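You operate a simulated robot arm through the tools that you are given. There is no shell and no other tool.

Carry out the task below with a simulated robot arm. There is one attempt and no reset: what you move stays moved.

Task
Wind 10 cm of turf off by hand, then set the brake.
Fine: the cradle is locked out; leave isolator and padlock as they are. Zero the green display first; blue clutch lever to HAND for the black bar wheel, back to MOTOR at the end.

Only the result counts: the job must be done as asked and must still hold three seconds after the hand-in. Knocking over, shifting, dropping, spilling or breaking anything else fails it.

Robot
A 7-joint arm with a two-finger parallel gripper, fixed in place. Base frame: the origin is on the floor under the middle of its stand, x ahead of it, y to its left, z up. Lengths are in mm, angles in degrees, forces in N, time in s.
It reaches about 1479 mm from its shoulder. Its first joint turns from -166.0 to 166.0 degrees. Payload 4.4 kg.
Tool frame: the origin (TCP) lies between the finger pads and is the grasp point; the fingertips stand 23 mm ahead of it; z points along the fingers, y is the line along which they close. Largest opening 94 mm; finger width 38, thickness 10; the body of the gripper, 54 by 96 mm, starts 39 mm behind the TCP.
Orientation is that of the tool frame in the base frame, as a unit quaternion [x, y, z, w]. With the fingers straight down and closing along the base's y, the tool's x points along the base's -x, its y along +y and its z along -z.

Tools
- The arm moves only by the tool jog_arm. Its argument "motion" is a list of rows, each an object (a shift or turn left out is 0, a gripper value left out holds the last) with "hand": the finger opening in mm, from 0 to 94; "travel": the shift along the base's x, y, z in mm, a list of three; "angular": the turn, a rotation vector about the base's x, y, z in degrees, a list of three. In form: [{"hand": hand, "travel": [tx, ty, tz], "angular": [wx, wy, wz]}, ...]. A call has 1 to 20 rows; each row is the pose to reach, as a shift and turn from the pose commanded when the call began. Rows are played at 5 a second. More than 50 mm and 8.6 degrees between two rows, or a gripper value outside its range, and nothing of the call is played. Where a pose cannot be reached the arm comes as near as it can. A force on the tool above 70 N (or 10 N above the force at the start of the call, whichever is more), or a blocked arm, ends the call early, and 0.2 s more pass. Each finger travels about 72 mm/s and halts on what it meets, pressing with about 27 N; the grip force reading is that of the motor and also rises with nothing between the fingers. The clock runs only during rows and for 0.2 s after the last one: add rows that repeat a pose to give the fingers time. The reply holds the time, the measured pose of the TCP, the force on the tool along the base axes, the opening and the grip force, in the units named above and with some noise, with the torque about the TCP (base axes, N m) and any sound that the robot's microphone picked up.
- Cameras (640 x 400 px; columns grow to the right, rows downward): "scene" is fixed at [399.8, 650.5, 1202]; the picture's right is [-0.84, -0.55, 0.00], its down [-0.18, 0.28, -0.94] and it looks along [0.52, -0.79, -0.33] (base axes); focal length 250 px, centre (320, 200). "wrist" rides on the gripper at [86, 16, -74] in the tool frame; the picture's right is [-0.18, 0.98, 0.00], its down [-0.58, -0.11, -0.81] and it looks along [-0.79, -0.15, 0.59] (tool axes); focal length 243 px, centre (320, 200).
- camera(camera): a new picture of that camera. The clock stands still meanwhile.
- probe_pixels(camera, pixels): for up to 12 pixels [column, row] of the newest picture of that camera ("zoom" is the newest enlarged one), the place [x, y, z] in the base frame of the surface seen there, good to about 2 mm. The clock stands still meanwhile.
- zoom(camera, box): a new picture of the part [left, top, right, bottom] of that camera's present view, enlarged. The clock stands still meanwhile.
- sign_off(): hands the job in; it is judged then, once.

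Leave the gripper open and the arm clear of the work at the hand-in unless told otherwise.

The tools are called after "Call:" as name(argument=value, ...) on one line, values as JSON. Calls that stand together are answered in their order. jog_arm: Moves the arm, as the interface text tells. Its arguments: {"type":"object","properties":{"motion":{"type":"array"}},"required":["motion"]} The other tools are called the same way: camera (camera) takes a picture; probe_pixels (camera, pixels) gives the place of the surface under pixels of a picture; zoom (camera, box) takes an enlarged picture of a part of a camera's view; sign_off () hands the job in.

At the start:

```text
time: 0.0
ee_pos: [617.7, 283.8, 1155.1]
orientation: [0.0, 1.0, 0.0, 0.0]
force: [-1.0, 1.1, -0.4]
torque: [-0.01, -0.03, -0.02]
gripper_width: 94.0
grasp_force: 0.0
```

scene: 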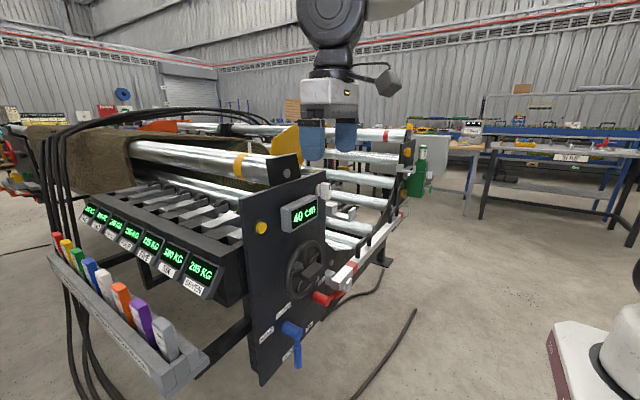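
wrist: 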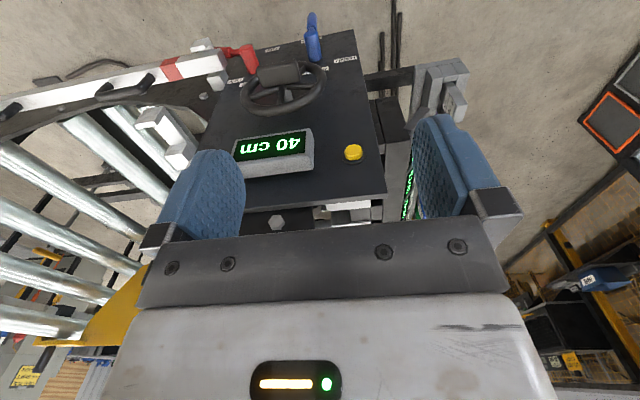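

The scene picture shows a dark end panel with a green display reading "40 cm" (about 305,213), a yellow button (261,228), a black wheel (305,268), a blue lever (293,335) and a red handle (325,298). I'll zoom in on the panel to read the labels.

Call:
zoom(camera="scene", box=[230, 170, 360, 390])

Call:
zoom(camera="wrist", box=[180, 0, 420, 200])

Call:
zoom(camera="scene", box=[280, 180, 420, 310])

```text
1.82 times, centred on (295, 280) of scene
```

zoom: 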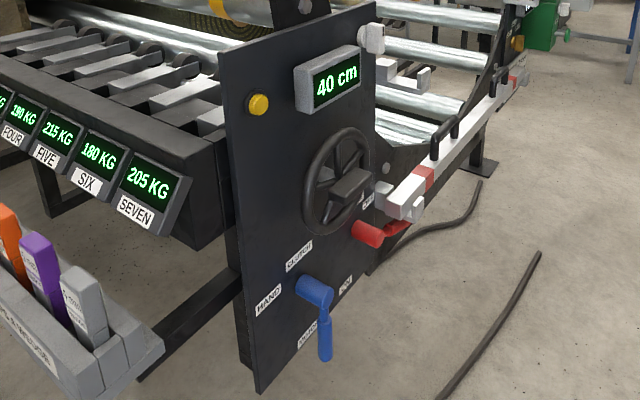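

```text
2.00 times, centred on (300, 100) of wrist
```

zoom: 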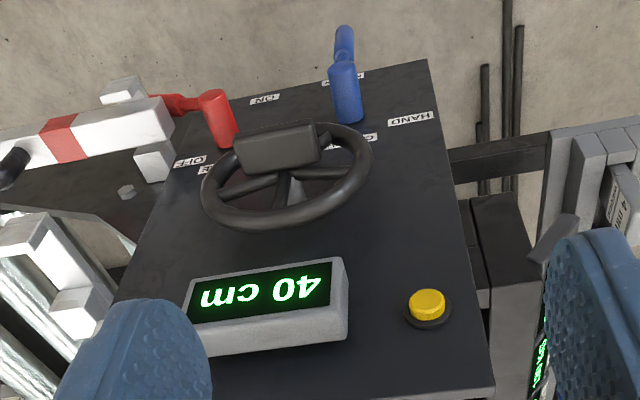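

```text
3.08 times, centred on (350, 245) of scene
```

zoom: 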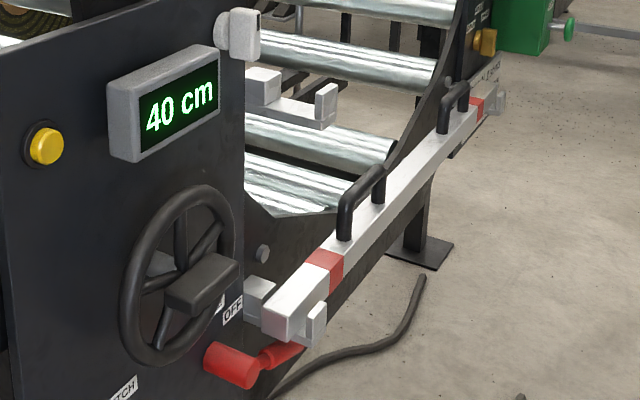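

I can see the blue lever pointing down at MOTOR with HAND on its left, and the red lever near OFF with ON below. Next I'll probe points of the panel and the controls.

Call:
zoom(camera="scene", box=[240, 230, 350, 380])

Call:
probe_pixels(camera="scene", pixels=[[261, 227], [268, 250], [305, 215], [245, 210], [270, 360], [325, 180], [291, 329], [297, 362], [323, 297], [310, 270], [290, 275], [318, 245]])

Call:
zoom(camera="wrist", box=[200, 0, 380, 110])

```text
2.67 times, centred on (295, 305) of scene
```

zoom: 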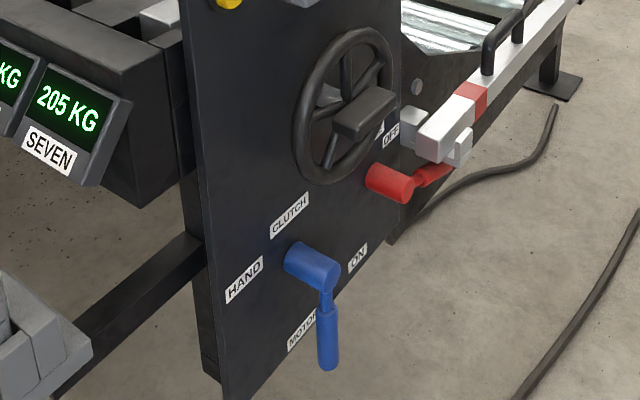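

```text
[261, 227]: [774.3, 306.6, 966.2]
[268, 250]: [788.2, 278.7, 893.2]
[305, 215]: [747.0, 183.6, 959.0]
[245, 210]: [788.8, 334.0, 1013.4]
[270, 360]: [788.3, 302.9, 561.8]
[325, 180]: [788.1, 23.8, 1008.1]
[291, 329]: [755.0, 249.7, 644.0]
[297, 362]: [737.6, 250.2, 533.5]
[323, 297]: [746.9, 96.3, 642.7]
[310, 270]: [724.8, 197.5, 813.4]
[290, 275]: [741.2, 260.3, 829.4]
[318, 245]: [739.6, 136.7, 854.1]
```

```text
3.56 times, centred on (290, 55) of wrist
```

zoom: 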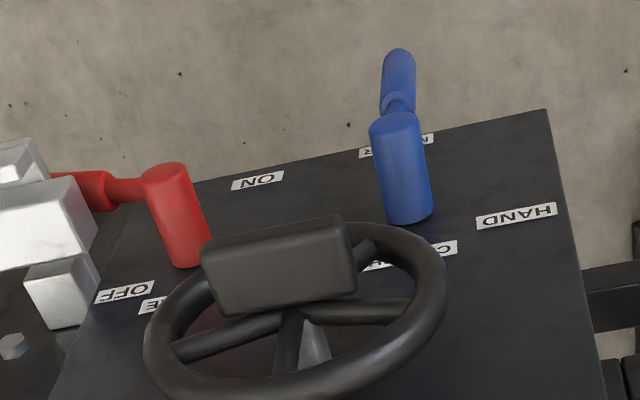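

The panel is a plane at x≈788 facing the robot. I need a close view of the wheel with its bar, the levers and the white bar beside the red lever, so I'll zoom there and probe.

Call:
zoom(camera="scene", box=[280, 235, 344, 315])

Call:
zoom(camera="scene", box=[290, 160, 420, 240])

Call:
zoom(camera="scene", box=[0, 80, 240, 230])

```text
5.00 times, centred on (312, 275) of scene
```

zoom: 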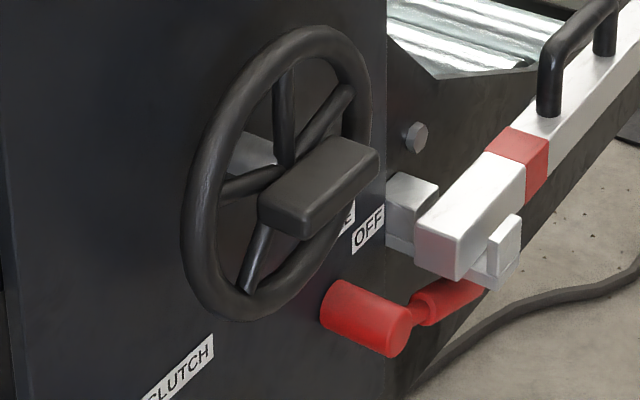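

```text
4.92 times, centred on (355, 200) of scene
```

zoom: 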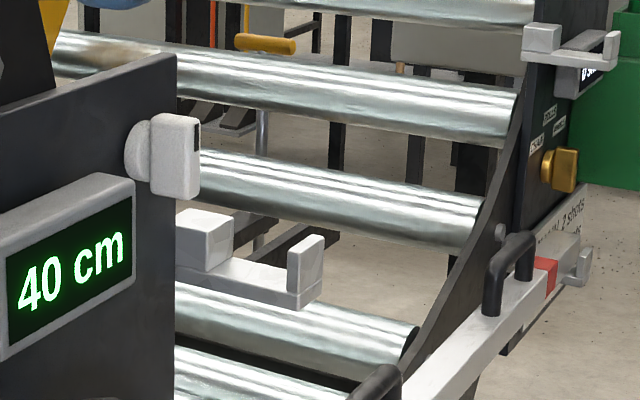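

```text
2.67 times, centred on (120, 155) of scene
```

zoom: 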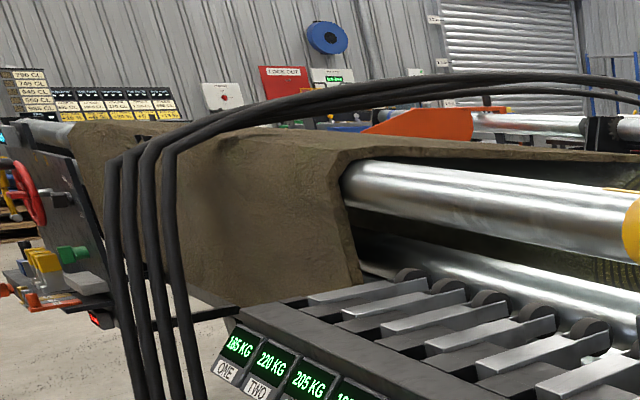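

The wheel has a flat bar across its hub. I'll re-take the wheel zoom and probe bar corners, rim and the red and white parts.

Call:
zoom(camera="scene", box=[280, 235, 344, 315])

Call:
probe_pixels(camera="zoom", pixels=[[268, 205], [300, 225], [370, 175], [365, 150], [325, 145], [305, 205], [310, 35], [210, 220], [250, 305], [368, 110], [345, 310], [395, 330]])

Call:
probe_pixels(camera="scene", pixels=[[329, 297], [334, 293], [327, 283], [332, 281], [340, 265], [322, 272], [290, 322], [299, 338], [298, 350], [295, 366], [282, 330], [341, 287]])

```text
5.00 times, centred on (312, 275) of scene
```

zoom: 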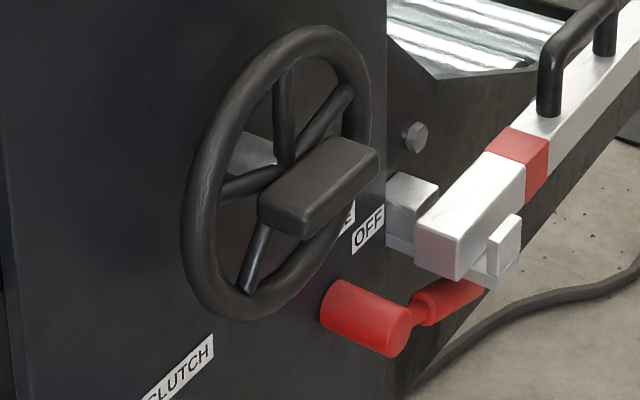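

```text
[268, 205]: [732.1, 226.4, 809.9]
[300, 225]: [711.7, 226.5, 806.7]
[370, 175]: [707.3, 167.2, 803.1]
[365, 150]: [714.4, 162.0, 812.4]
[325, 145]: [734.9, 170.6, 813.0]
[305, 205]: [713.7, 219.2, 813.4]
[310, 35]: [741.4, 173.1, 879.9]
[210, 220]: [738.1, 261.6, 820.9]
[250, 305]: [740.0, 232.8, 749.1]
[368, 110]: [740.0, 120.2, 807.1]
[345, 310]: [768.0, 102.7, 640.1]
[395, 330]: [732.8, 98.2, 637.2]
```

```text
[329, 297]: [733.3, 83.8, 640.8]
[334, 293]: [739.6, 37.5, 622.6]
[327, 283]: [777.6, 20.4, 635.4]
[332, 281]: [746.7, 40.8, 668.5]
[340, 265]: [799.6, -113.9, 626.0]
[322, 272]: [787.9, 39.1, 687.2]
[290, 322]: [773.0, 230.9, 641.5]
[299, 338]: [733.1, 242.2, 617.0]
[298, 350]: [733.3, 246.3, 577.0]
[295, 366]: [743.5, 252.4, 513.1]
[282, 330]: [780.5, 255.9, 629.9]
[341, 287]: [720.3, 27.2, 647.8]
```

I've measured the wheel bar at about y 162–227, z 790–813, x 707–735. The blue lever hub is near (755,248,640) and the red lever hub near (745,97,640). I'll pull back from the panel and swing the tool up to point at it (+x).

Call:
jog_arm(motion=[{"hand": 94, "travel": [-10, -5, -10], "angular": [0, -7.5, 0]}, {"travel": [-20, -10, -20], "angular": [0, -15, 0]}, {"travel": [-30, -15, -30], "angular": [0, -22.5, 0]}, {"travel": [-40, -20, -40], "angular": [0, -30, 0]}, {"travel": [-50, -25, -50], "angular": [0, -37.5, 0]}, {"travel": [-60, -30, -60], "angular": [0, -45, 0]}, {"travel": [-70, -35, -70], "angular": [0, -52.5, 0]}, {"travel": [-80, -40, -80], "angular": [0, -60, 0]}, {"travel": [-90, -45, -90], "angular": [0, -67.5, 0]}, {"travel": [-100, -50, -100], "angular": [0, -75, 0]}, {"travel": [-110, -55, -110], "angular": [0, -82.5, 0]}, {"travel": [-120, -60, -120], "angular": [0, -90, 0]}, {"travel": [-120, -60, -120], "angular": [0, -90, 0]}])

```text
time: 2.8
ee_pos: [497.5, 222.0, 1036.4]
orientation: [0.001, 0.706, 0.0, 0.708]
force: [-0.1, -0.3, -0.4]
torque: [0.01, -0.03, 0.0]
gripper_width: 93.9
grasp_force: 0.0
```

The tool now points at the panel. I'll check both cameras.

Call:
camera(camera="scene")

Call:
camera(camera="wrist")

```text
taken
```

scene: 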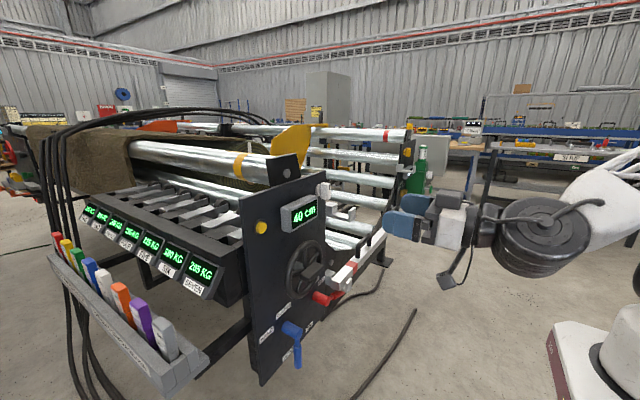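

```text
taken
```

wrist: 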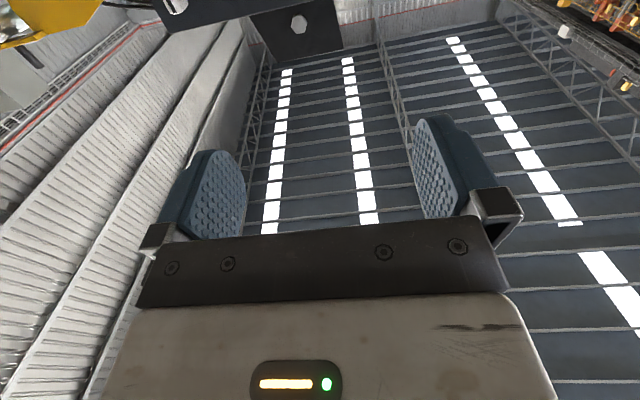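

The wrist camera looks at the roof in this pose. If I pitch the tool about 53° down, that camera will look level at the panel, so I'll do that at about z = 800 and x = 450, still well clear.

Call:
jog_arm(motion=[{"travel": [-6, -4, -30], "angular": [0, 6.6, 0]}, {"travel": [-12, -8, -60], "angular": [0, 13.2, 0]}, {"travel": [-18, -12, -90], "angular": [0, 19.8, 0]}, {"travel": [-24, -16, -120], "angular": [0, 26.4, 0]}, {"travel": [-30, -20, -150], "angular": [0, 33, 0]}, {"travel": [-36, -24, -180], "angular": [0, 39.6, 0]}, {"travel": [-42, -28, -210], "angular": [0, 46.2, 0]}, {"travel": [-47, -32, -236], "angular": [0, 53, 0]}, {"travel": [-47, -32, -236], "angular": [0, 53, 0]}])

Call:
camera(camera="wrist")

```text
time: 4.8
ee_pos: [451.1, 190.5, 798.8]
orientation: [0.0, 0.949, 0.0, 0.317]
force: [0.2, 0.5, 0.6]
torque: [0.01, -0.01, -0.01]
gripper_width: 94.1
grasp_force: 0.0
```

```text
taken
```

wrist: 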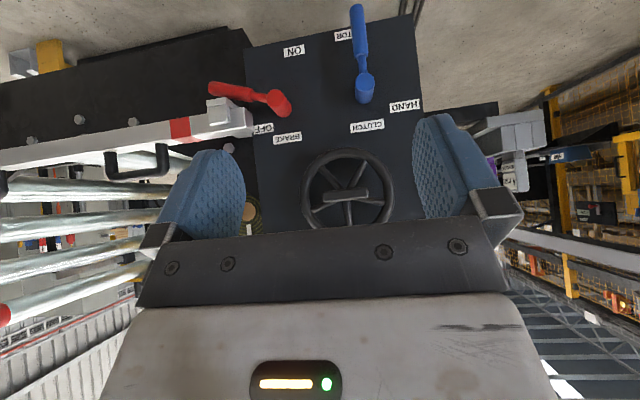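

This gives a good front view, upside down. I'll zoom in on the levers and wheel and probe them.

Call:
zoom(camera="wrist", box=[190, 0, 430, 150])

Call:
probe_pixels(camera="wrist", pixels=[[366, 86], [361, 50], [357, 15], [280, 104], [262, 96], [235, 92], [215, 87], [219, 112], [240, 120], [248, 128], [262, 128], [293, 50]])

Call:
zoom(camera="wrist", box=[280, 130, 420, 235])

Call:
probe_pixels(camera="zoom", pixels=[[210, 295], [300, 295], [400, 295], [300, 280], [300, 310], [120, 250], [250, 110], [480, 250], [395, 130], [170, 380], [300, 330], [560, 130]])

```text
2.67 times, centred on (310, 75) of wrist
```

zoom: 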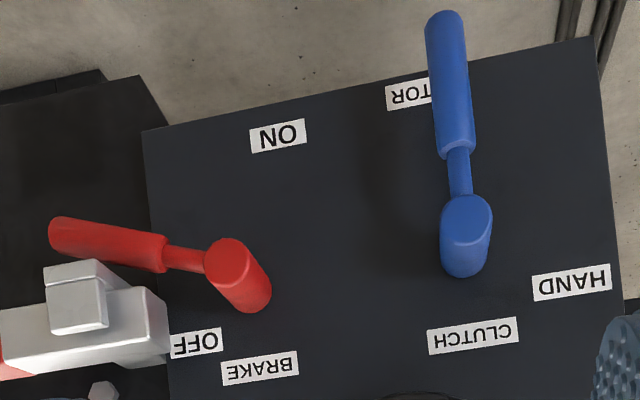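

```text
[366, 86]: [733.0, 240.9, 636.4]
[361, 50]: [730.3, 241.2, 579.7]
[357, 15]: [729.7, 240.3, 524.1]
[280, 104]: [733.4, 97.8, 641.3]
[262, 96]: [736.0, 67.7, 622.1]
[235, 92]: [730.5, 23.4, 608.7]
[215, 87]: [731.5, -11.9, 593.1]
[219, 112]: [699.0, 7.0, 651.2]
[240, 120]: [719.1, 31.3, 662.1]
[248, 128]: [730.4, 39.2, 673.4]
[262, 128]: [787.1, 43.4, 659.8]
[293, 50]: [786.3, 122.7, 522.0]
```

```text
3.81 times, centred on (350, 182) of wrist
```

zoom: 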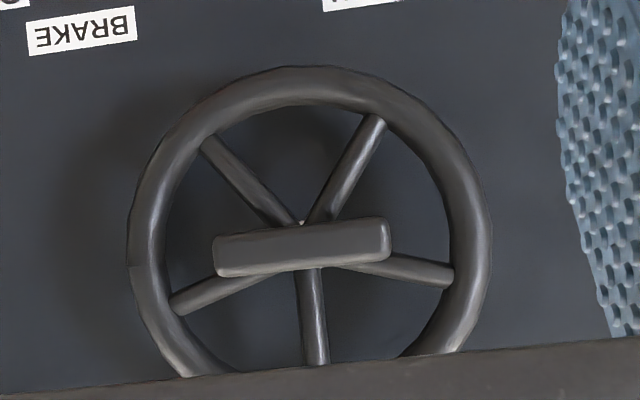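

```text
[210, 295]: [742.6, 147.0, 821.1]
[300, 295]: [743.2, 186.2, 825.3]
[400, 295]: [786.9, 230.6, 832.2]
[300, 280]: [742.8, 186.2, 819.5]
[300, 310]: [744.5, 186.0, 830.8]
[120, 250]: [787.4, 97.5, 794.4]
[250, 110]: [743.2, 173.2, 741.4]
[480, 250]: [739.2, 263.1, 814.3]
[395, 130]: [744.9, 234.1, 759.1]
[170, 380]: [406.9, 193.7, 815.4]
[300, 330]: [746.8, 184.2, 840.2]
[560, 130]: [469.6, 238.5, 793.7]
```

I can now read BRAKE OFF/ON at the red lever, which points toward −y and is at OFF. CLUTCH HAND/MOTOR is at the blue lever, which points down at MOTOR. I'll probe the labels, the bar corners and the white bar that hangs close above the red handle.

Call:
probe_pixels(camera="wrist", pixels=[[343, 36], [404, 106], [367, 125], [288, 137], [264, 129], [226, 102], [207, 118], [225, 122], [185, 128], [150, 133], [140, 155], [328, 196]])

Call:
zoom(camera="wrist", box=[190, 70, 290, 140])

Call:
probe_pixels(camera="zoom", pixels=[[100, 215], [160, 215], [190, 290], [300, 250], [390, 300], [350, 350], [250, 160], [250, 130], [400, 130], [400, 165], [440, 110], [120, 130]])

Call:
zoom(camera="wrist", box=[280, 130, 420, 235])

Call:
probe_pixels(camera="zoom", pixels=[[218, 245], [218, 272], [385, 223], [388, 250], [300, 232], [305, 266], [303, 248], [310, 350], [130, 260], [488, 240], [310, 68], [310, 95]])

```text
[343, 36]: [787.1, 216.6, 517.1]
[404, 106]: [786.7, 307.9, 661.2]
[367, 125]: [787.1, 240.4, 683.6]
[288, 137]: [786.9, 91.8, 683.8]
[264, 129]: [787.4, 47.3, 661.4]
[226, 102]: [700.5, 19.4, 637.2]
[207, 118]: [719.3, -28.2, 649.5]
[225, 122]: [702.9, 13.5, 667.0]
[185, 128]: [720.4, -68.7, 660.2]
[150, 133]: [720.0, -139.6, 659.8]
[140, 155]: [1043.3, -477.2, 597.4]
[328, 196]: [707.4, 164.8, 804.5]
```

```text
5.71 times, centred on (240, 105) of wrist
```

zoom: 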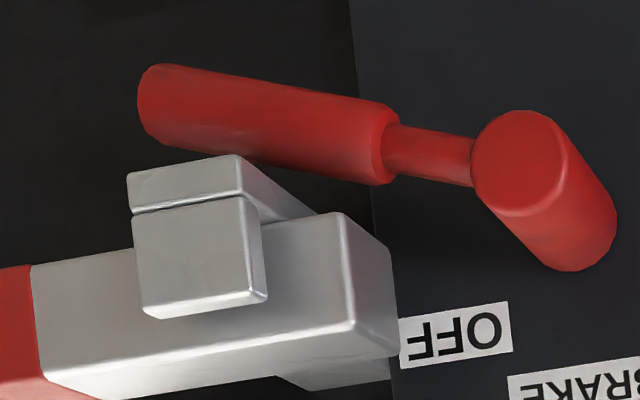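

```text
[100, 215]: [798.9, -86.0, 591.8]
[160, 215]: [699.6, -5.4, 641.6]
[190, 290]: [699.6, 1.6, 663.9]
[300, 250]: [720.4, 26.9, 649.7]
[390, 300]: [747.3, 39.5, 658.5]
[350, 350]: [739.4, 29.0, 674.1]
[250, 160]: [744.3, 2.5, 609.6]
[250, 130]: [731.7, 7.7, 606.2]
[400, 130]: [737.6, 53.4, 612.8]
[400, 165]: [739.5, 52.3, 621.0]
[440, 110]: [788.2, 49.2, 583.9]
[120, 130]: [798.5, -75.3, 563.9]
```

```text
3.81 times, centred on (350, 182) of wrist
```

zoom: 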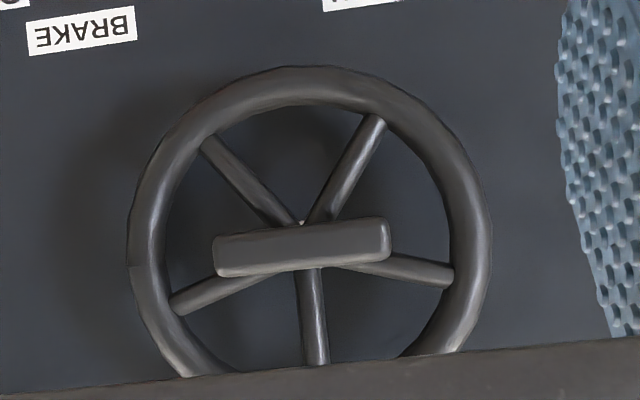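

```text
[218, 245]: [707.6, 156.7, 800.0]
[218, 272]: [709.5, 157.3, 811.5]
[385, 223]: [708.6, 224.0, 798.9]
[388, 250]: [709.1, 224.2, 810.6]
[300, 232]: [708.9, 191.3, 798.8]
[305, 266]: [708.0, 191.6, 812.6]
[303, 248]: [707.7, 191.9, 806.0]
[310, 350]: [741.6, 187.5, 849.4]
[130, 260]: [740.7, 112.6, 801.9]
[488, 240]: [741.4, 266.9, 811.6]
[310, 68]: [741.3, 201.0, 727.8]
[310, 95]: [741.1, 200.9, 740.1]
```

The bar is 18 mm thick, centred at y=191, z=806, with its front at x=707. Each lever swings about 67°, between straight down and 23° below level. First I'll zero the display: close the fingers, level the tool and line up with the yellow button at (774,306.6,966), stopping 60 mm short.

Call:
jog_arm(motion=[{"hand": 0, "travel": [17, 13, 19], "angular": [0, -5.9, 0]}, {"travel": [33, 26, 37], "angular": [0, -11.8, 0]}, {"travel": [50, 39, 56], "angular": [0, -17.7, 0]}, {"travel": [67, 52, 74], "angular": [0, -23.6, 0]}, {"travel": [83, 65, 93], "angular": [0, -29.5, 0]}, {"travel": [100, 78, 111], "angular": [0, -35.4, 0]}, {"travel": [117, 91, 130], "angular": [0, -41.3, 0]}, {"travel": [133, 104, 149], "angular": [0, -47.2, 0]}, {"travel": [150, 116, 167], "angular": [0, -53, 0]}, {"travel": [190, 116, 167], "angular": [0, -53, 0]}, {"travel": [230, 116, 167], "angular": [0, -53, 0]}, {"travel": [230, 116, 167], "angular": [0, -53, 0]}])

Call:
zoom(camera="scene", box=[220, 170, 380, 270])

```text
time: 7.4
ee_pos: [681.5, 307.5, 966.5]
orientation: [0.0, 0.707, -0.001, 0.707]
force: [-0.3, -0.4, -0.3]
torque: [-0.01, 0.02, -0.03]
gripper_width: 0.0
grasp_force: 26.6
```

```text
4.00 times, centred on (300, 220) of scene
```

zoom: 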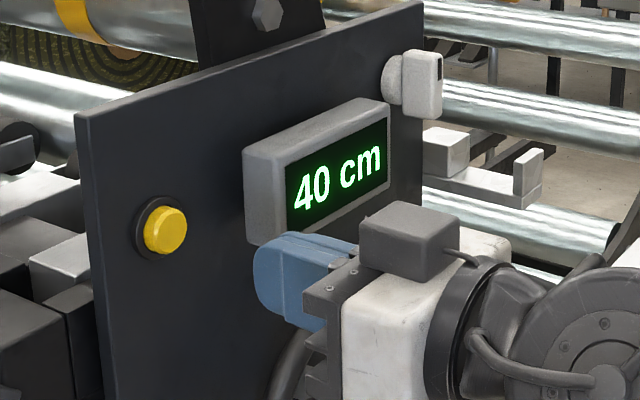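

The button front is clear. I'll probe its face to place the press exactly.

Call:
probe_pixels(camera="zoom", pixels=[[170, 230], [160, 230], [180, 230], [170, 215], [170, 247], [150, 230], [136, 230]])

```text
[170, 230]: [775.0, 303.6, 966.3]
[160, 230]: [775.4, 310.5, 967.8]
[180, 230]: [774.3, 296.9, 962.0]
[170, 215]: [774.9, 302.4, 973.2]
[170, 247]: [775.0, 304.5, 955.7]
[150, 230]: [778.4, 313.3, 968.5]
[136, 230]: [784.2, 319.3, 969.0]
```

The button face is at x≈775, centred at (y 304, z 965). I'll move in until the fingertips are about 5 mm short, then creep forward in small steps.

Call:
jog_arm(motion=[{"travel": [30, -3.5, -1.5]}, {"travel": [60, -3.5, -1.5]}, {"travel": [66, -3.5, -1.5]}, {"travel": [69, -3.5, -1.5]}, {"travel": [71, -3.5, -1.5]}, {"travel": [72, -3.5, -1.5]}, {"travel": [73, -3.5, -1.5]}, {"travel": [74, -3.5, -1.5]}, {"travel": [75, -3.5, -1.5]}, {"travel": [75, -3.5, -1.5]}])

Call:
zoom(camera="scene", box=[220, 170, 380, 270])

```text
time: 9.6
ee_pos: [756.0, 303.6, 964.7]
orientation: [0.0, 0.707, 0.0, 0.707]
force: [-3.7, -1.8, -0.4]
torque: [0.02, 0.05, -0.04]
gripper_width: 0.0
grasp_force: 27.0
heard: click
```

```text
4.00 times, centred on (300, 220) of scene
```

zoom: 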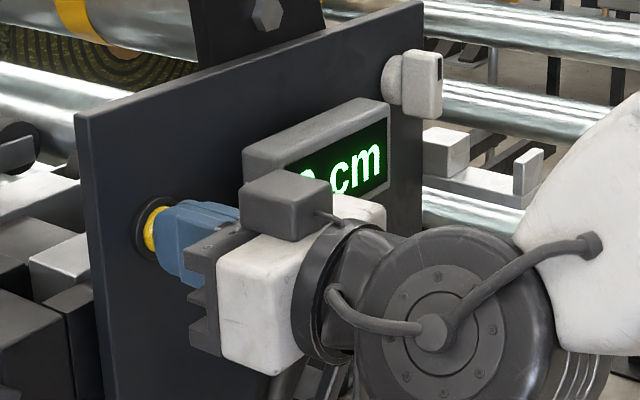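

A click was heard and a force of about 4 N was felt. I'll back straight off and read the display.

Call:
jog_arm(motion=[{"travel": [-20, 0, 0]}, {"travel": [-60, 0, 0]}, {"travel": [-100, 0, 0]}, {"travel": [-140, 0, 0]}, {"travel": [-140, 0, 0]}])

Call:
zoom(camera="scene", box=[220, 170, 380, 270])

```text
time: 10.8
ee_pos: [616.8, 303.2, 966.8]
orientation: [0.0, 0.707, 0.0, 0.707]
force: [-0.2, 1.6, 0.2]
torque: [0.0, 0.0, -0.01]
gripper_width: 0.3
grasp_force: 27.1
```

```text
4.00 times, centred on (300, 220) of scene
```

zoom: 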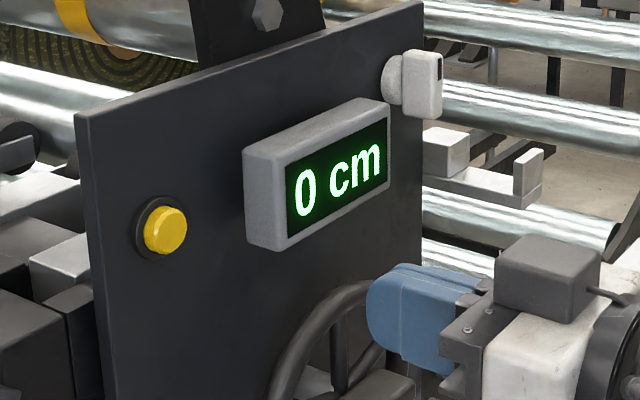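

The display now reads "0 cm". Next is the clutch. I'll drop in front of the panel to the −y side of the blue handle, at about y=213, z=553, with fingers closed and kept back at x≈600.

Call:
jog_arm(motion=[{"hand": 0, "travel": [-17, -10, -46]}, {"travel": [-17, -20, -92]}, {"travel": [-17, -30, -138]}, {"travel": [-17, -40, -184]}, {"travel": [-17, -50, -230]}, {"travel": [-17, -60, -276]}, {"travel": [-17, -70, -322]}, {"travel": [-17, -80, -368]}, {"travel": [-17, -90, -413]}, {"travel": [-17, -90, -413]}])

Call:
camera(camera="scene")

Call:
camera(camera="wrist")

```text
time: 13.0
ee_pos: [613.1, 229.5, 568.3]
orientation: [-0.015, 0.709, -0.025, 0.705]
force: [0.0, 0.6, -0.3]
torque: [0.01, 0.03, -0.01]
gripper_width: 0.0
grasp_force: 27.2
out of reach, approached as far as the arm can: row 7, 8, 9, 10
```

```text
taken
```

scene: 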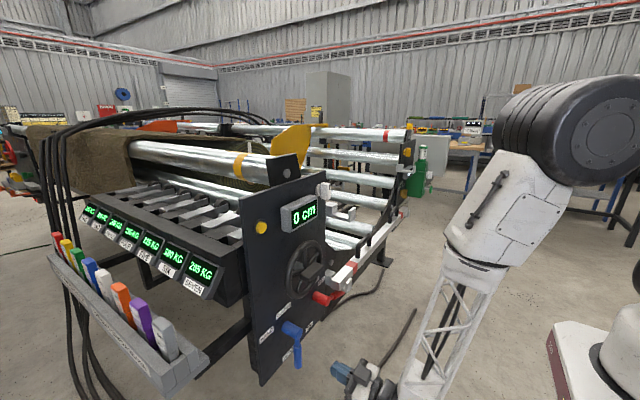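

```text
taken
```

wrist: 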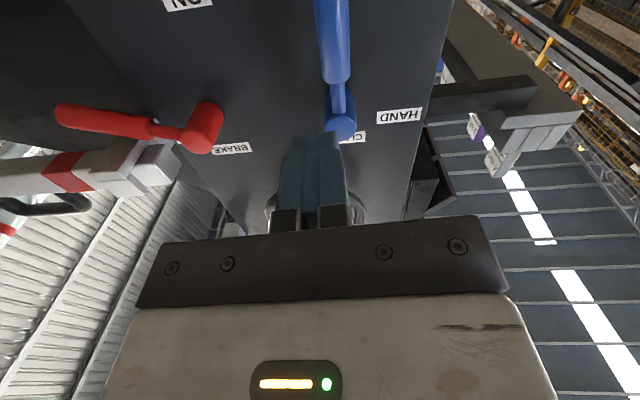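

Below z≈590 with the tool level the arm runs out of wrist range, and it stopped about 20 mm short, clear of everything. I'll tilt the tool 35° down instead, which suits pushing the lever sideways, and check the pose before going in.

Call:
jog_arm(motion=[{"travel": [0, 0, 0], "angular": [0, 7, 0]}, {"travel": [0, 0, 0], "angular": [0, 14, 0]}, {"travel": [0, 0, 0], "angular": [0, 21, 0]}, {"travel": [0, 0, 0], "angular": [0, 28, 0]}, {"travel": [0, 0, 0], "angular": [0, 35, 0]}, {"travel": [40, 0, 0], "angular": [0, 35, 0]}, {"travel": [70, 0, 0], "angular": [0, 35, 0]}, {"travel": [70, 0, 0], "angular": [0, 35, 0]}])

Call:
camera(camera="scene")

Call:
camera(camera="wrist")

```text
time: 14.8
ee_pos: [683.2, 229.9, 567.3]
orientation: [-0.022, 0.889, -0.019, 0.458]
force: [1.2, 0.1, -0.3]
torque: [-0.01, 0.0, 0.0]
gripper_width: 0.0
grasp_force: 27.2
```

```text
taken
```

scene: 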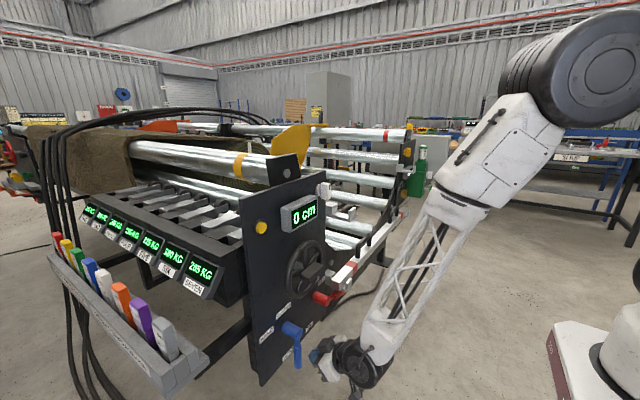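

```text
taken
```

wrist: 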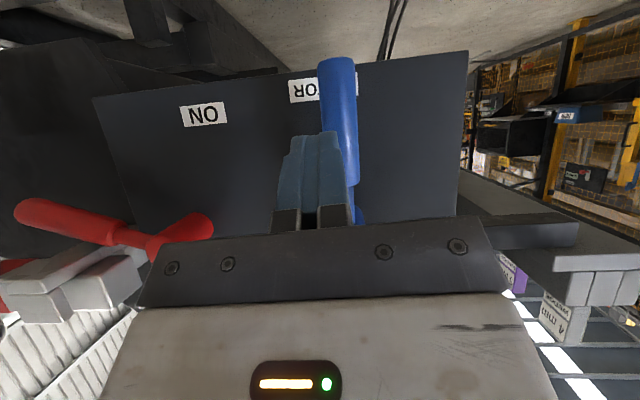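

The pose is now good at (683, 230, 567), with about 3° of roll left over. I'll correct the roll, shift to y=211, z=553, then go forward to x≈735 so the closed fingers sit just to the −y side of the blue handle.

Call:
jog_arm(motion=[{"travel": [-5, -10, -7], "angular": [3.1, -0.5, -1.2]}, {"travel": [-5, -19, -14], "angular": [3.1, -0.5, -1.2]}, {"travel": [20, -19, -14], "angular": [3.1, -0.5, -1.2]}, {"travel": [40, -19, -14], "angular": [3.1, -0.5, -1.2]}, {"travel": [52, -19, -14], "angular": [3.1, -0.5, -1.2]}, {"travel": [52, -19, -14], "angular": [3.1, -0.5, -1.2]}])

Call:
camera(camera="wrist")

Call:
zoom(camera="scene", box=[240, 270, 400, 390])

```text
time: 16.2
ee_pos: [735.4, 210.1, 553.9]
orientation: [0.0, 0.887, 0.0, 0.463]
force: [-0.1, -0.7, -0.6]
torque: [0.01, -0.01, 0.03]
gripper_width: 0.1
grasp_force: 26.8
```

```text
taken
```

wrist: 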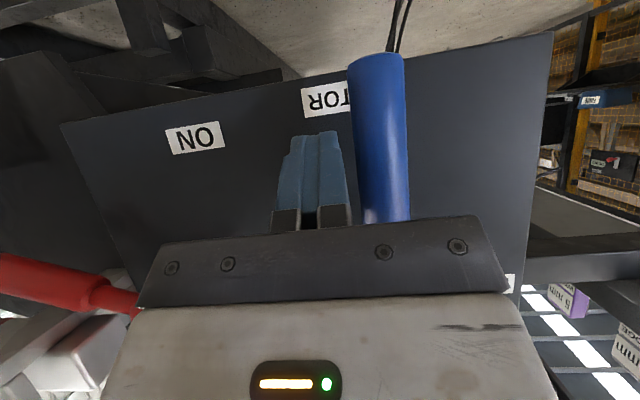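

```text
3.33 times, centred on (320, 330) of scene
```

zoom: 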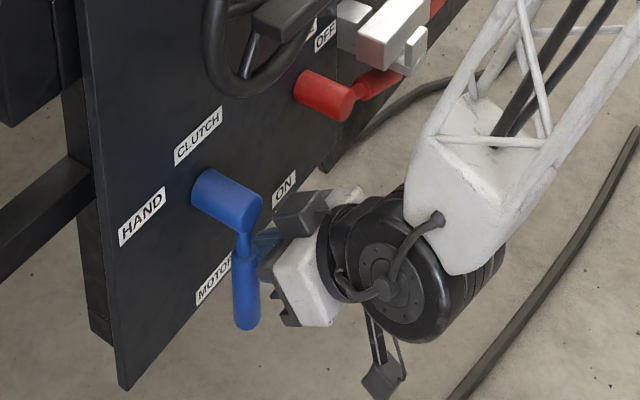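

The closed fingers are 7–8 mm from the −y side of the blue handle. I'll sweep them along the handle's arc, toward +y and then up, to bring the lever to HAND.

Call:
jog_arm(motion=[{"travel": [0, 5, -1]}, {"travel": [0, 9, -1]}, {"travel": [0, 14, -3]}, {"travel": [0, 19, -4]}, {"travel": [0, 24, -5]}, {"travel": [0, 30, -5.5]}, {"travel": [0, 36, -5]}, {"travel": [0, 42, -4.5]}, {"travel": [0, 48, -3]}, {"travel": [0, 53, -1]}, {"travel": [0, 59, 1.5]}, {"travel": [0, 64.5, 4.5]}, {"travel": [0, 70, 8]}, {"travel": [0, 75, 12]}, {"travel": [0, 79, 15]}, {"travel": [0, 82, 18]}, {"travel": [0, 82, 18]}])

Call:
zoom(camera="scene", box=[240, 270, 400, 390])

Call:
camera(camera="wrist")

```text
time: 19.8
ee_pos: [733.3, 292.6, 571.6]
orientation: [0.0, 0.887, 0.0, 0.463]
force: [0.0, 0.0, 0.1]
torque: [0.03, 0.0, -0.01]
gripper_width: 0.0
grasp_force: 26.8
```

```text
3.33 times, centred on (320, 330) of scene
```

zoom: 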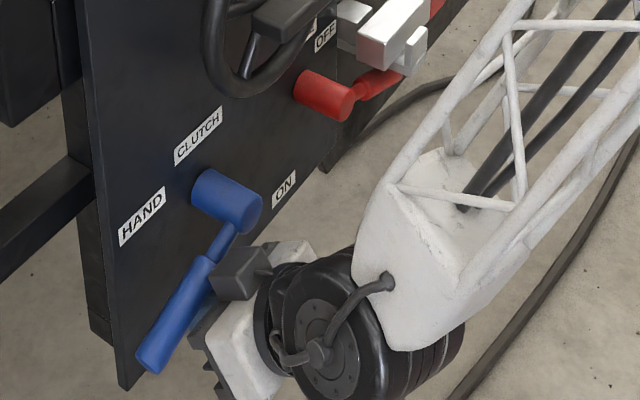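

```text
taken
```

wrist: 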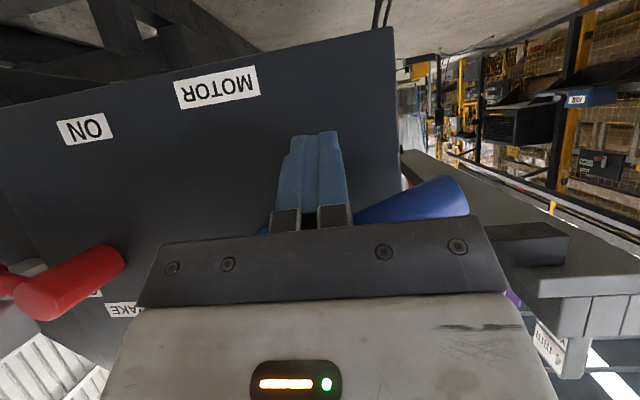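

The lever moved freely and now points toward +y, with zero contact force. I'll probe hub and handle to measure its angle.

Call:
zoom(camera="scene", box=[240, 270, 400, 390])

Call:
probe_pixels(camera="zoom", pixels=[[152, 360], [170, 330], [190, 290], [205, 262], [225, 240], [245, 205], [165, 350], [210, 285]])

```text
3.33 times, centred on (320, 330) of scene
```

zoom: 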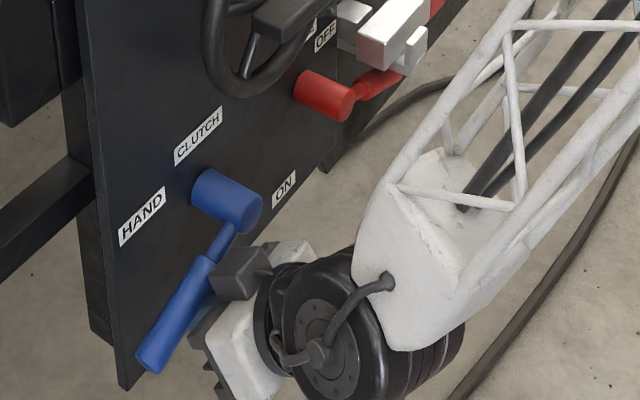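

```text
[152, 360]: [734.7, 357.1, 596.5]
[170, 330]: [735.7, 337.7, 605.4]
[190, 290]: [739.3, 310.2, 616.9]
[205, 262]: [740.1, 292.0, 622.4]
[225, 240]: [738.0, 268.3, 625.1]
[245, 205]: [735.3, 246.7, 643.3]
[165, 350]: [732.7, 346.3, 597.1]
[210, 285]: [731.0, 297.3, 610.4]
```

The handle points about 22° below level, mirroring the red lever's end position. I'll nudge a few mm further to feel whether it is on its stop.

Call:
jog_arm(motion=[{"travel": [0, 1, 2]}, {"travel": [0, 2, 4]}, {"travel": [0, 3, 6]}, {"travel": [0, 3, 8]}, {"travel": [0, 3, 8]}])

```text
time: 21.0
ee_pos: [732.7, 295.1, 575.0]
orientation: [0.0, 0.888, -0.001, 0.46]
force: [-26.1, -11.9, -51.5]
torque: [-0.31, -0.35, 0.27]
gripper_width: 0.1
grasp_force: 26.7
```

The push met a firm stop at about 52 N, so the clutch is fully on HAND. I'll ease down off the handle, retreat, then rise to wheel height (z≈806) with the tool levelled.

Call:
jog_arm(motion=[{"travel": [0, -4, -12]}, {"travel": [-40, -4, -14]}, {"travel": [-90, -4, -14]}, {"travel": [-140, -4, -14]}, {"travel": [-143, -21, 26], "angular": [0, -5.8, 0]}, {"travel": [-143, -38, 67], "angular": [0, -11.6, 0]}, {"travel": [-143, -55, 108], "angular": [0, -17.4, 0]}, {"travel": [-143, -72, 149], "angular": [0, -23.2, 0]}, {"travel": [-143, -89, 190], "angular": [0, -29, 0]}, {"travel": [-143, -104, 231], "angular": [0, -35, 0]}, {"travel": [-143, -104, 231], "angular": [0, -35, 0]}])

Call:
camera(camera="scene")

```text
time: 23.4
ee_pos: [592.6, 191.5, 810.5]
orientation: [-0.001, 0.706, 0.001, 0.708]
force: [0.1, -0.1, 0.5]
torque: [0.02, 0.01, -0.04]
gripper_width: 0.1
grasp_force: 27.3
```

```text
taken
```

scene: 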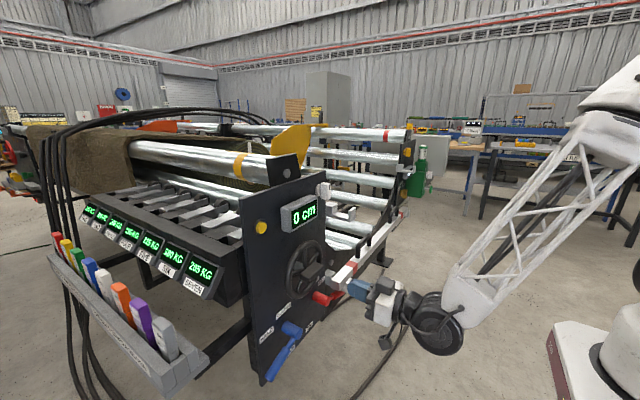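

Blue is at HAND and the display still reads 0 cm. Now I need the fingers one above and one below the bar. I'll roll the tool about +x and continue past 90° to learn how far the wrist can turn that way, here in free space.

Call:
jog_arm(motion=[{"hand": 50, "angular": [8.5, 0, 0]}, {"angular": [17, 0, 0]}, {"angular": [25.5, 0, 0]}, {"angular": [34, 0, 0]}, {"angular": [42.5, 0, 0]}, {"angular": [51, 0, 0]}, {"angular": [59.5, 0, 0]}, {"angular": [68, 0, 0]}, {"angular": [76.5, 0, 0]}, {"angular": [85, 0, 0]}, {"angular": [90, 0, 0]}, {"angular": [98, 0, 0]}, {"angular": [106, 0, 0]}, {"angular": [114, 0, 0]}, {"angular": [122, 0, 0]}, {"angular": [130, 0, 0]}, {"angular": [138, 0, 0]}, {"angular": [146, 0, 0]}, {"angular": [154, 0, 0]}, {"angular": [162, 0, 0]}])

```text
time: 27.6
ee_pos: [592.8, 190.9, 811.0]
orientation: [0.699, 0.109, 0.698, 0.11]
force: [-0.3, -0.3, -0.6]
torque: [-0.01, 0.0, 0.03]
gripper_width: 49.9
grasp_force: 0.1
out of reach, approached as far as the arm can: row 1, 2, 3, 4, 5, 6, 7, 8, 9, 10, 11, 12
```

The final pose was reached, but rows 1–12 were flagged out of reach, so the arm may have re-posed on the way. I'll look at it.

Call:
camera(camera="scene")

Call:
camera(camera="wrist")

```text
taken
```

scene: 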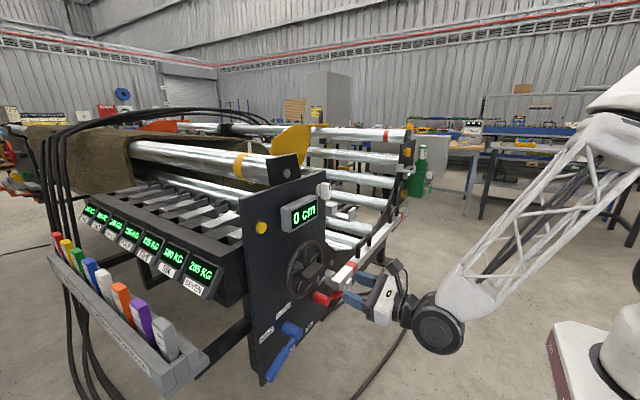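

```text
taken
```

wrist: 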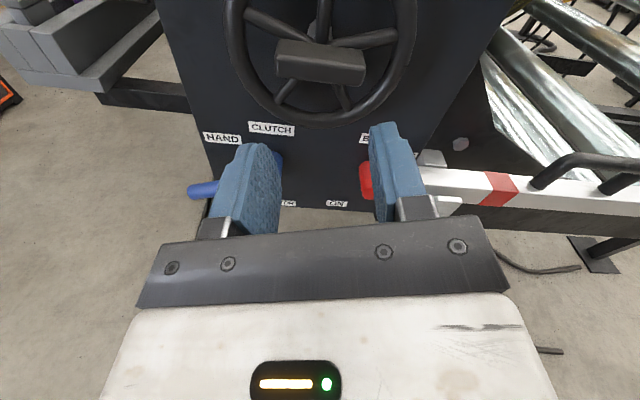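

The tool is now rolled with the camera on top. The wrist camera clearly shows the bar (320,60), the blue lever at HAND (203,190) and the red lever. The roll limit is close to my earlier pose, so I'll roll a further +108° to bring the fingers exactly above and below the bar, which leaves turning room both ways.

Call:
jog_arm(motion=[{"hand": 50, "angular": [8.4, 0, 0]}, {"angular": [16.8, 0, 0]}, {"angular": [25.2, 0, 0]}, {"angular": [33.6, 0, 0]}, {"angular": [42, 0, 0]}, {"angular": [50.4, 0, 0]}, {"angular": [58.8, 0, 0]}, {"angular": [67.2, 0, 0]}, {"angular": [75.6, 0, 0]}, {"angular": [84, 0, 0]}, {"angular": [92.4, 0, 0]}, {"angular": [100.2, 0, 0]}, {"angular": [108, 0, 0]}, {"angular": [108, 0, 0]}])

Call:
camera(camera="wrist")

Call:
camera(camera="scene")

```text
time: 30.6
ee_pos: [564.2, 117.7, 1092.8]
orientation: [0.601, -0.544, 0.417, -0.411]
force: [0.5, 0.0, -0.2]
torque: [0.02, -0.02, 0.01]
gripper_width: 49.9
grasp_force: 0.0
out of reach, approached as far as the arm can: row 3, 4, 5, 6, 7, 8, 9, 10, 11, 12, 13, 14
```

```text
taken
```

wrist: 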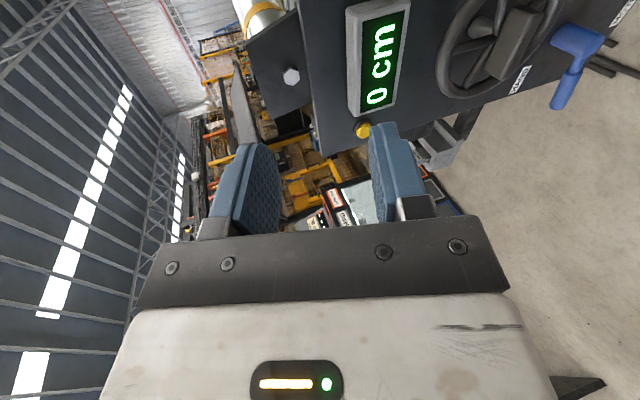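

```text
taken
```

scene: 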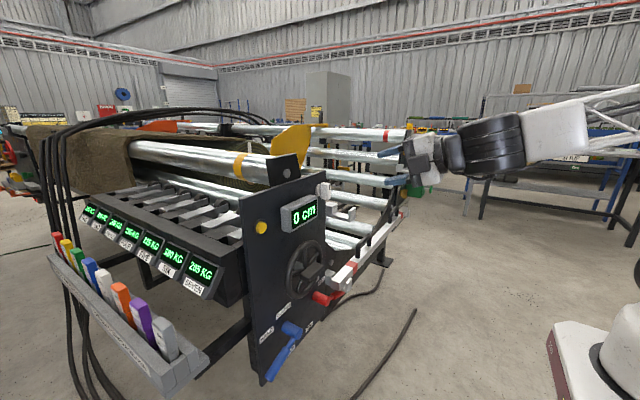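

The roll stop lies just past camera-on-top, so the arm drifted upward in free space and touched nothing. The display still reads 0 cm and the levers are unmoved. I'll unwind back to the earlier good pose in front of the wheel.

Call:
jog_arm(motion=[{"hand": 50, "travel": [2, 5.6, -21.7], "angular": [-7.95, -1.16, 1.15]}, {"travel": [4.3, 11.2, -43.4], "angular": [-15.9, -2.32, 2.3]}, {"travel": [6.5, 16.8, -65], "angular": [-23.8, -3.5, 3.5]}, {"travel": [8.6, 22.4, -86.8], "angular": [-31.8, -4.6, 4.6]}, {"travel": [10.8, 28, -108.5], "angular": [-39.7, -5.8, 5.8]}, {"travel": [13, 33.7, -130], "angular": [-47.7, -7, 6.9]}, {"travel": [15, 39.3, -151.8], "angular": [-55.6, -8.1, 8.1]}, {"travel": [17.2, 45, -173.5], "angular": [-63.6, -9.3, 9.2]}, {"travel": [19.4, 50.5, -195], "angular": [-71.5, -10.5, 10.4]}, {"travel": [21.5, 56.2, -217], "angular": [-79.5, -11.6, 11.5]}, {"travel": [23.7, 61.8, -238.6], "angular": [-87.4, -12.8, 12.7]}, {"travel": [25.8, 67.4, -260.3], "angular": [-95.4, -13.9, 13.8]}, {"travel": [28, 73, -282], "angular": [-103.3, -15.1, 15]}, {"travel": [28, 73, -282], "angular": [-103.3, -15.1, 15]}])

```text
time: 33.6
ee_pos: [588.7, 189.0, 815.4]
orientation: [0.697, 0.112, 0.699, 0.11]
force: [0.7, 0.5, -0.8]
torque: [0.0, 0.05, -0.01]
gripper_width: 50.0
grasp_force: 0.1
out of reach, approached as far as the arm can: row 1, 2, 3, 4, 5, 6, 7
```

Back at the good pose. Now I'll roll the other way by −72° to put the fingers above and below the bar.

Call:
jog_arm(motion=[{"hand": 50, "angular": [-8, 0, 0]}, {"angular": [-16, 0, 0]}, {"angular": [-24, 0, 0]}, {"angular": [-32, 0, 0]}, {"angular": [-40, 0, 0]}, {"angular": [-48, 0, 0]}, {"angular": [-56, 0, 0]}, {"angular": [-64, 0, 0]}, {"angular": [-72, 0, 0]}, {"angular": [-72, 0, 0]}])

Call:
camera(camera="wrist")

Call:
camera(camera="scene")

```text
time: 35.8
ee_pos: [588.4, 189.5, 814.1]
orientation: [0.499, 0.502, 0.5, 0.5]
force: [0.3, 0.4, 0.2]
torque: [-0.02, 0.0, 0.0]
gripper_width: 50.3
grasp_force: 0.0
```

```text
taken
```

wrist: 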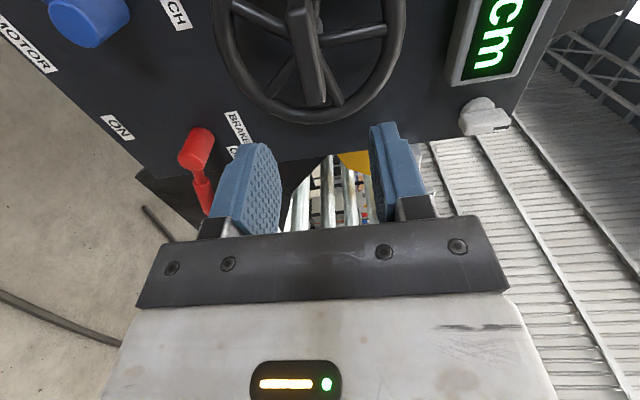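

```text
taken
```

scene: 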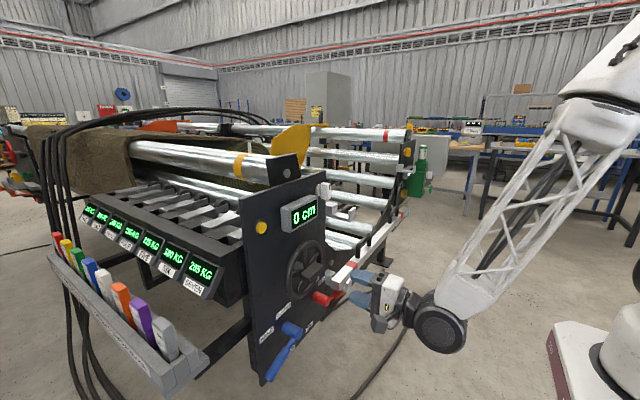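

The fingers are now level above and below, and the bar's centre is at (y 191, z 806). I'll move straight in until the fingertips are at x≈734 around the bar, but not grip yet.

Call:
jog_arm(motion=[{"hand": 50, "travel": [30, 1.5, -8]}, {"travel": [70, 1.5, -8]}, {"travel": [100, 1.5, -8]}, {"travel": [115, 1.5, -8]}, {"travel": [122, 1.5, -8]}, {"travel": [122, 1.5, -8]}])

Call:
camera(camera="wrist")

Call:
zoom(camera="scene", box=[250, 180, 410, 320])

```text
time: 37.2
ee_pos: [711.5, 190.3, 807.1]
orientation: [0.499, 0.501, 0.5, 0.499]
force: [0.6, 0.2, -0.1]
torque: [0.02, 0.01, -0.03]
gripper_width: 49.9
grasp_force: 0.1
```

```text
taken
```

wrist: 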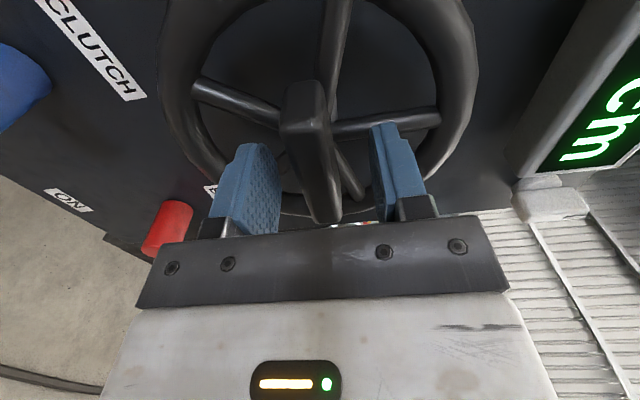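

```text
2.86 times, centred on (330, 250) of scene
```

zoom: 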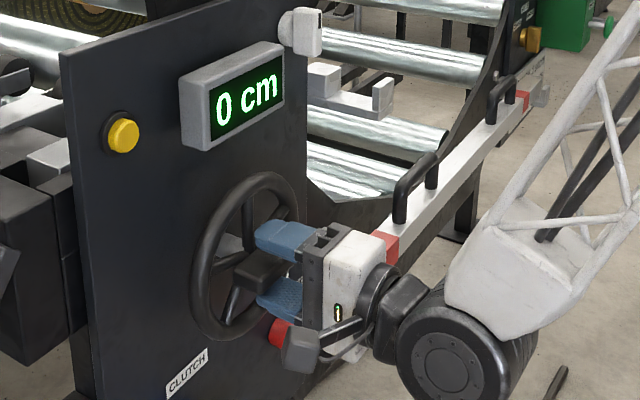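

The fingers straddle the bar cleanly and the display still reads 0 cm. Now I'll close on the bar.

Call:
jog_arm(motion=[{"hand": 30, "travel": [0, 0, 0]}, {"hand": 22, "travel": [0, 0, -0.5]}, {"hand": 10, "travel": [0, 0, -0.5]}, {"hand": 10, "travel": [0, 0, -0.5]}, {"hand": 10, "travel": [0, 0, -0.5]}])

Call:
zoom(camera="scene", box=[250, 180, 410, 320])

```text
time: 38.4
ee_pos: [710.7, 190.0, 804.9]
orientation: [0.499, 0.502, 0.5, 0.5]
force: [10.7, 1.6, -18.7]
torque: [0.28, -0.11, 0.27]
gripper_width: 17.9
grasp_force: 44.9
```

```text
2.86 times, centred on (330, 250) of scene
```

zoom: 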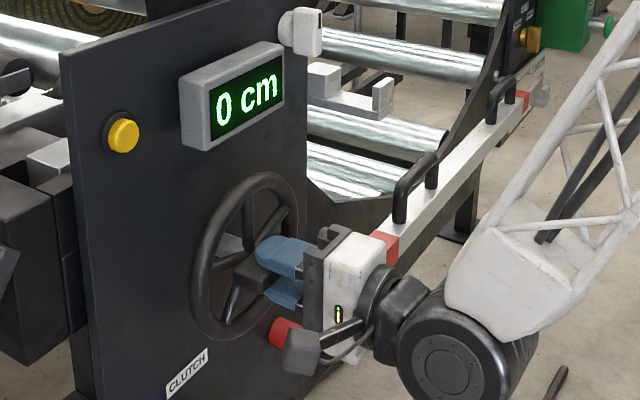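

The grip is on the bar at 17.9 mm, with about 19 N of vertical preload, which means the bar sits about 1 mm lower. I'll relieve that and try a small −12° turn about x to see which way the display counts.

Call:
jog_arm(motion=[{"hand": 10, "travel": [-0.5, 0, -1], "angular": [0, 0, 0]}, {"travel": [-0.5, 0, -1], "angular": [-4, 0, 0]}, {"travel": [-0.5, 0, -1], "angular": [-8, 0, 0]}, {"travel": [-0.5, 0, -1], "angular": [-12, 0, 0]}, {"travel": [-0.5, 0, -1], "angular": [-12, 0, 0]}])

Call:
zoom(camera="scene", box=[250, 180, 410, 320])

```text
time: 39.6
ee_pos: [709.9, 190.3, 805.9]
orientation: [0.444, 0.55, 0.445, 0.55]
force: [-5.0, -22.7, 8.0]
torque: [-0.02, 0.05, 0.2]
gripper_width: 18.1
grasp_force: 44.5
```

```text
2.86 times, centred on (330, 250) of scene
```

zoom: 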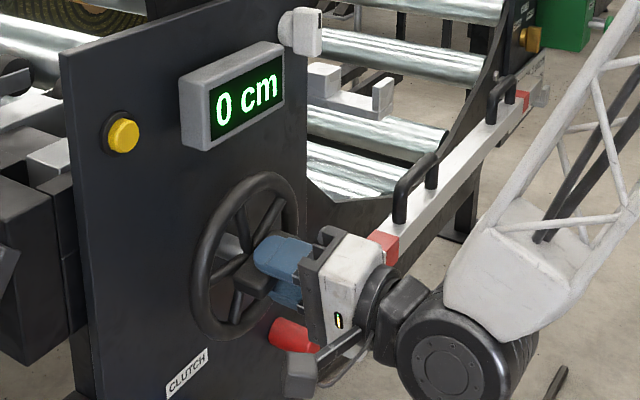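

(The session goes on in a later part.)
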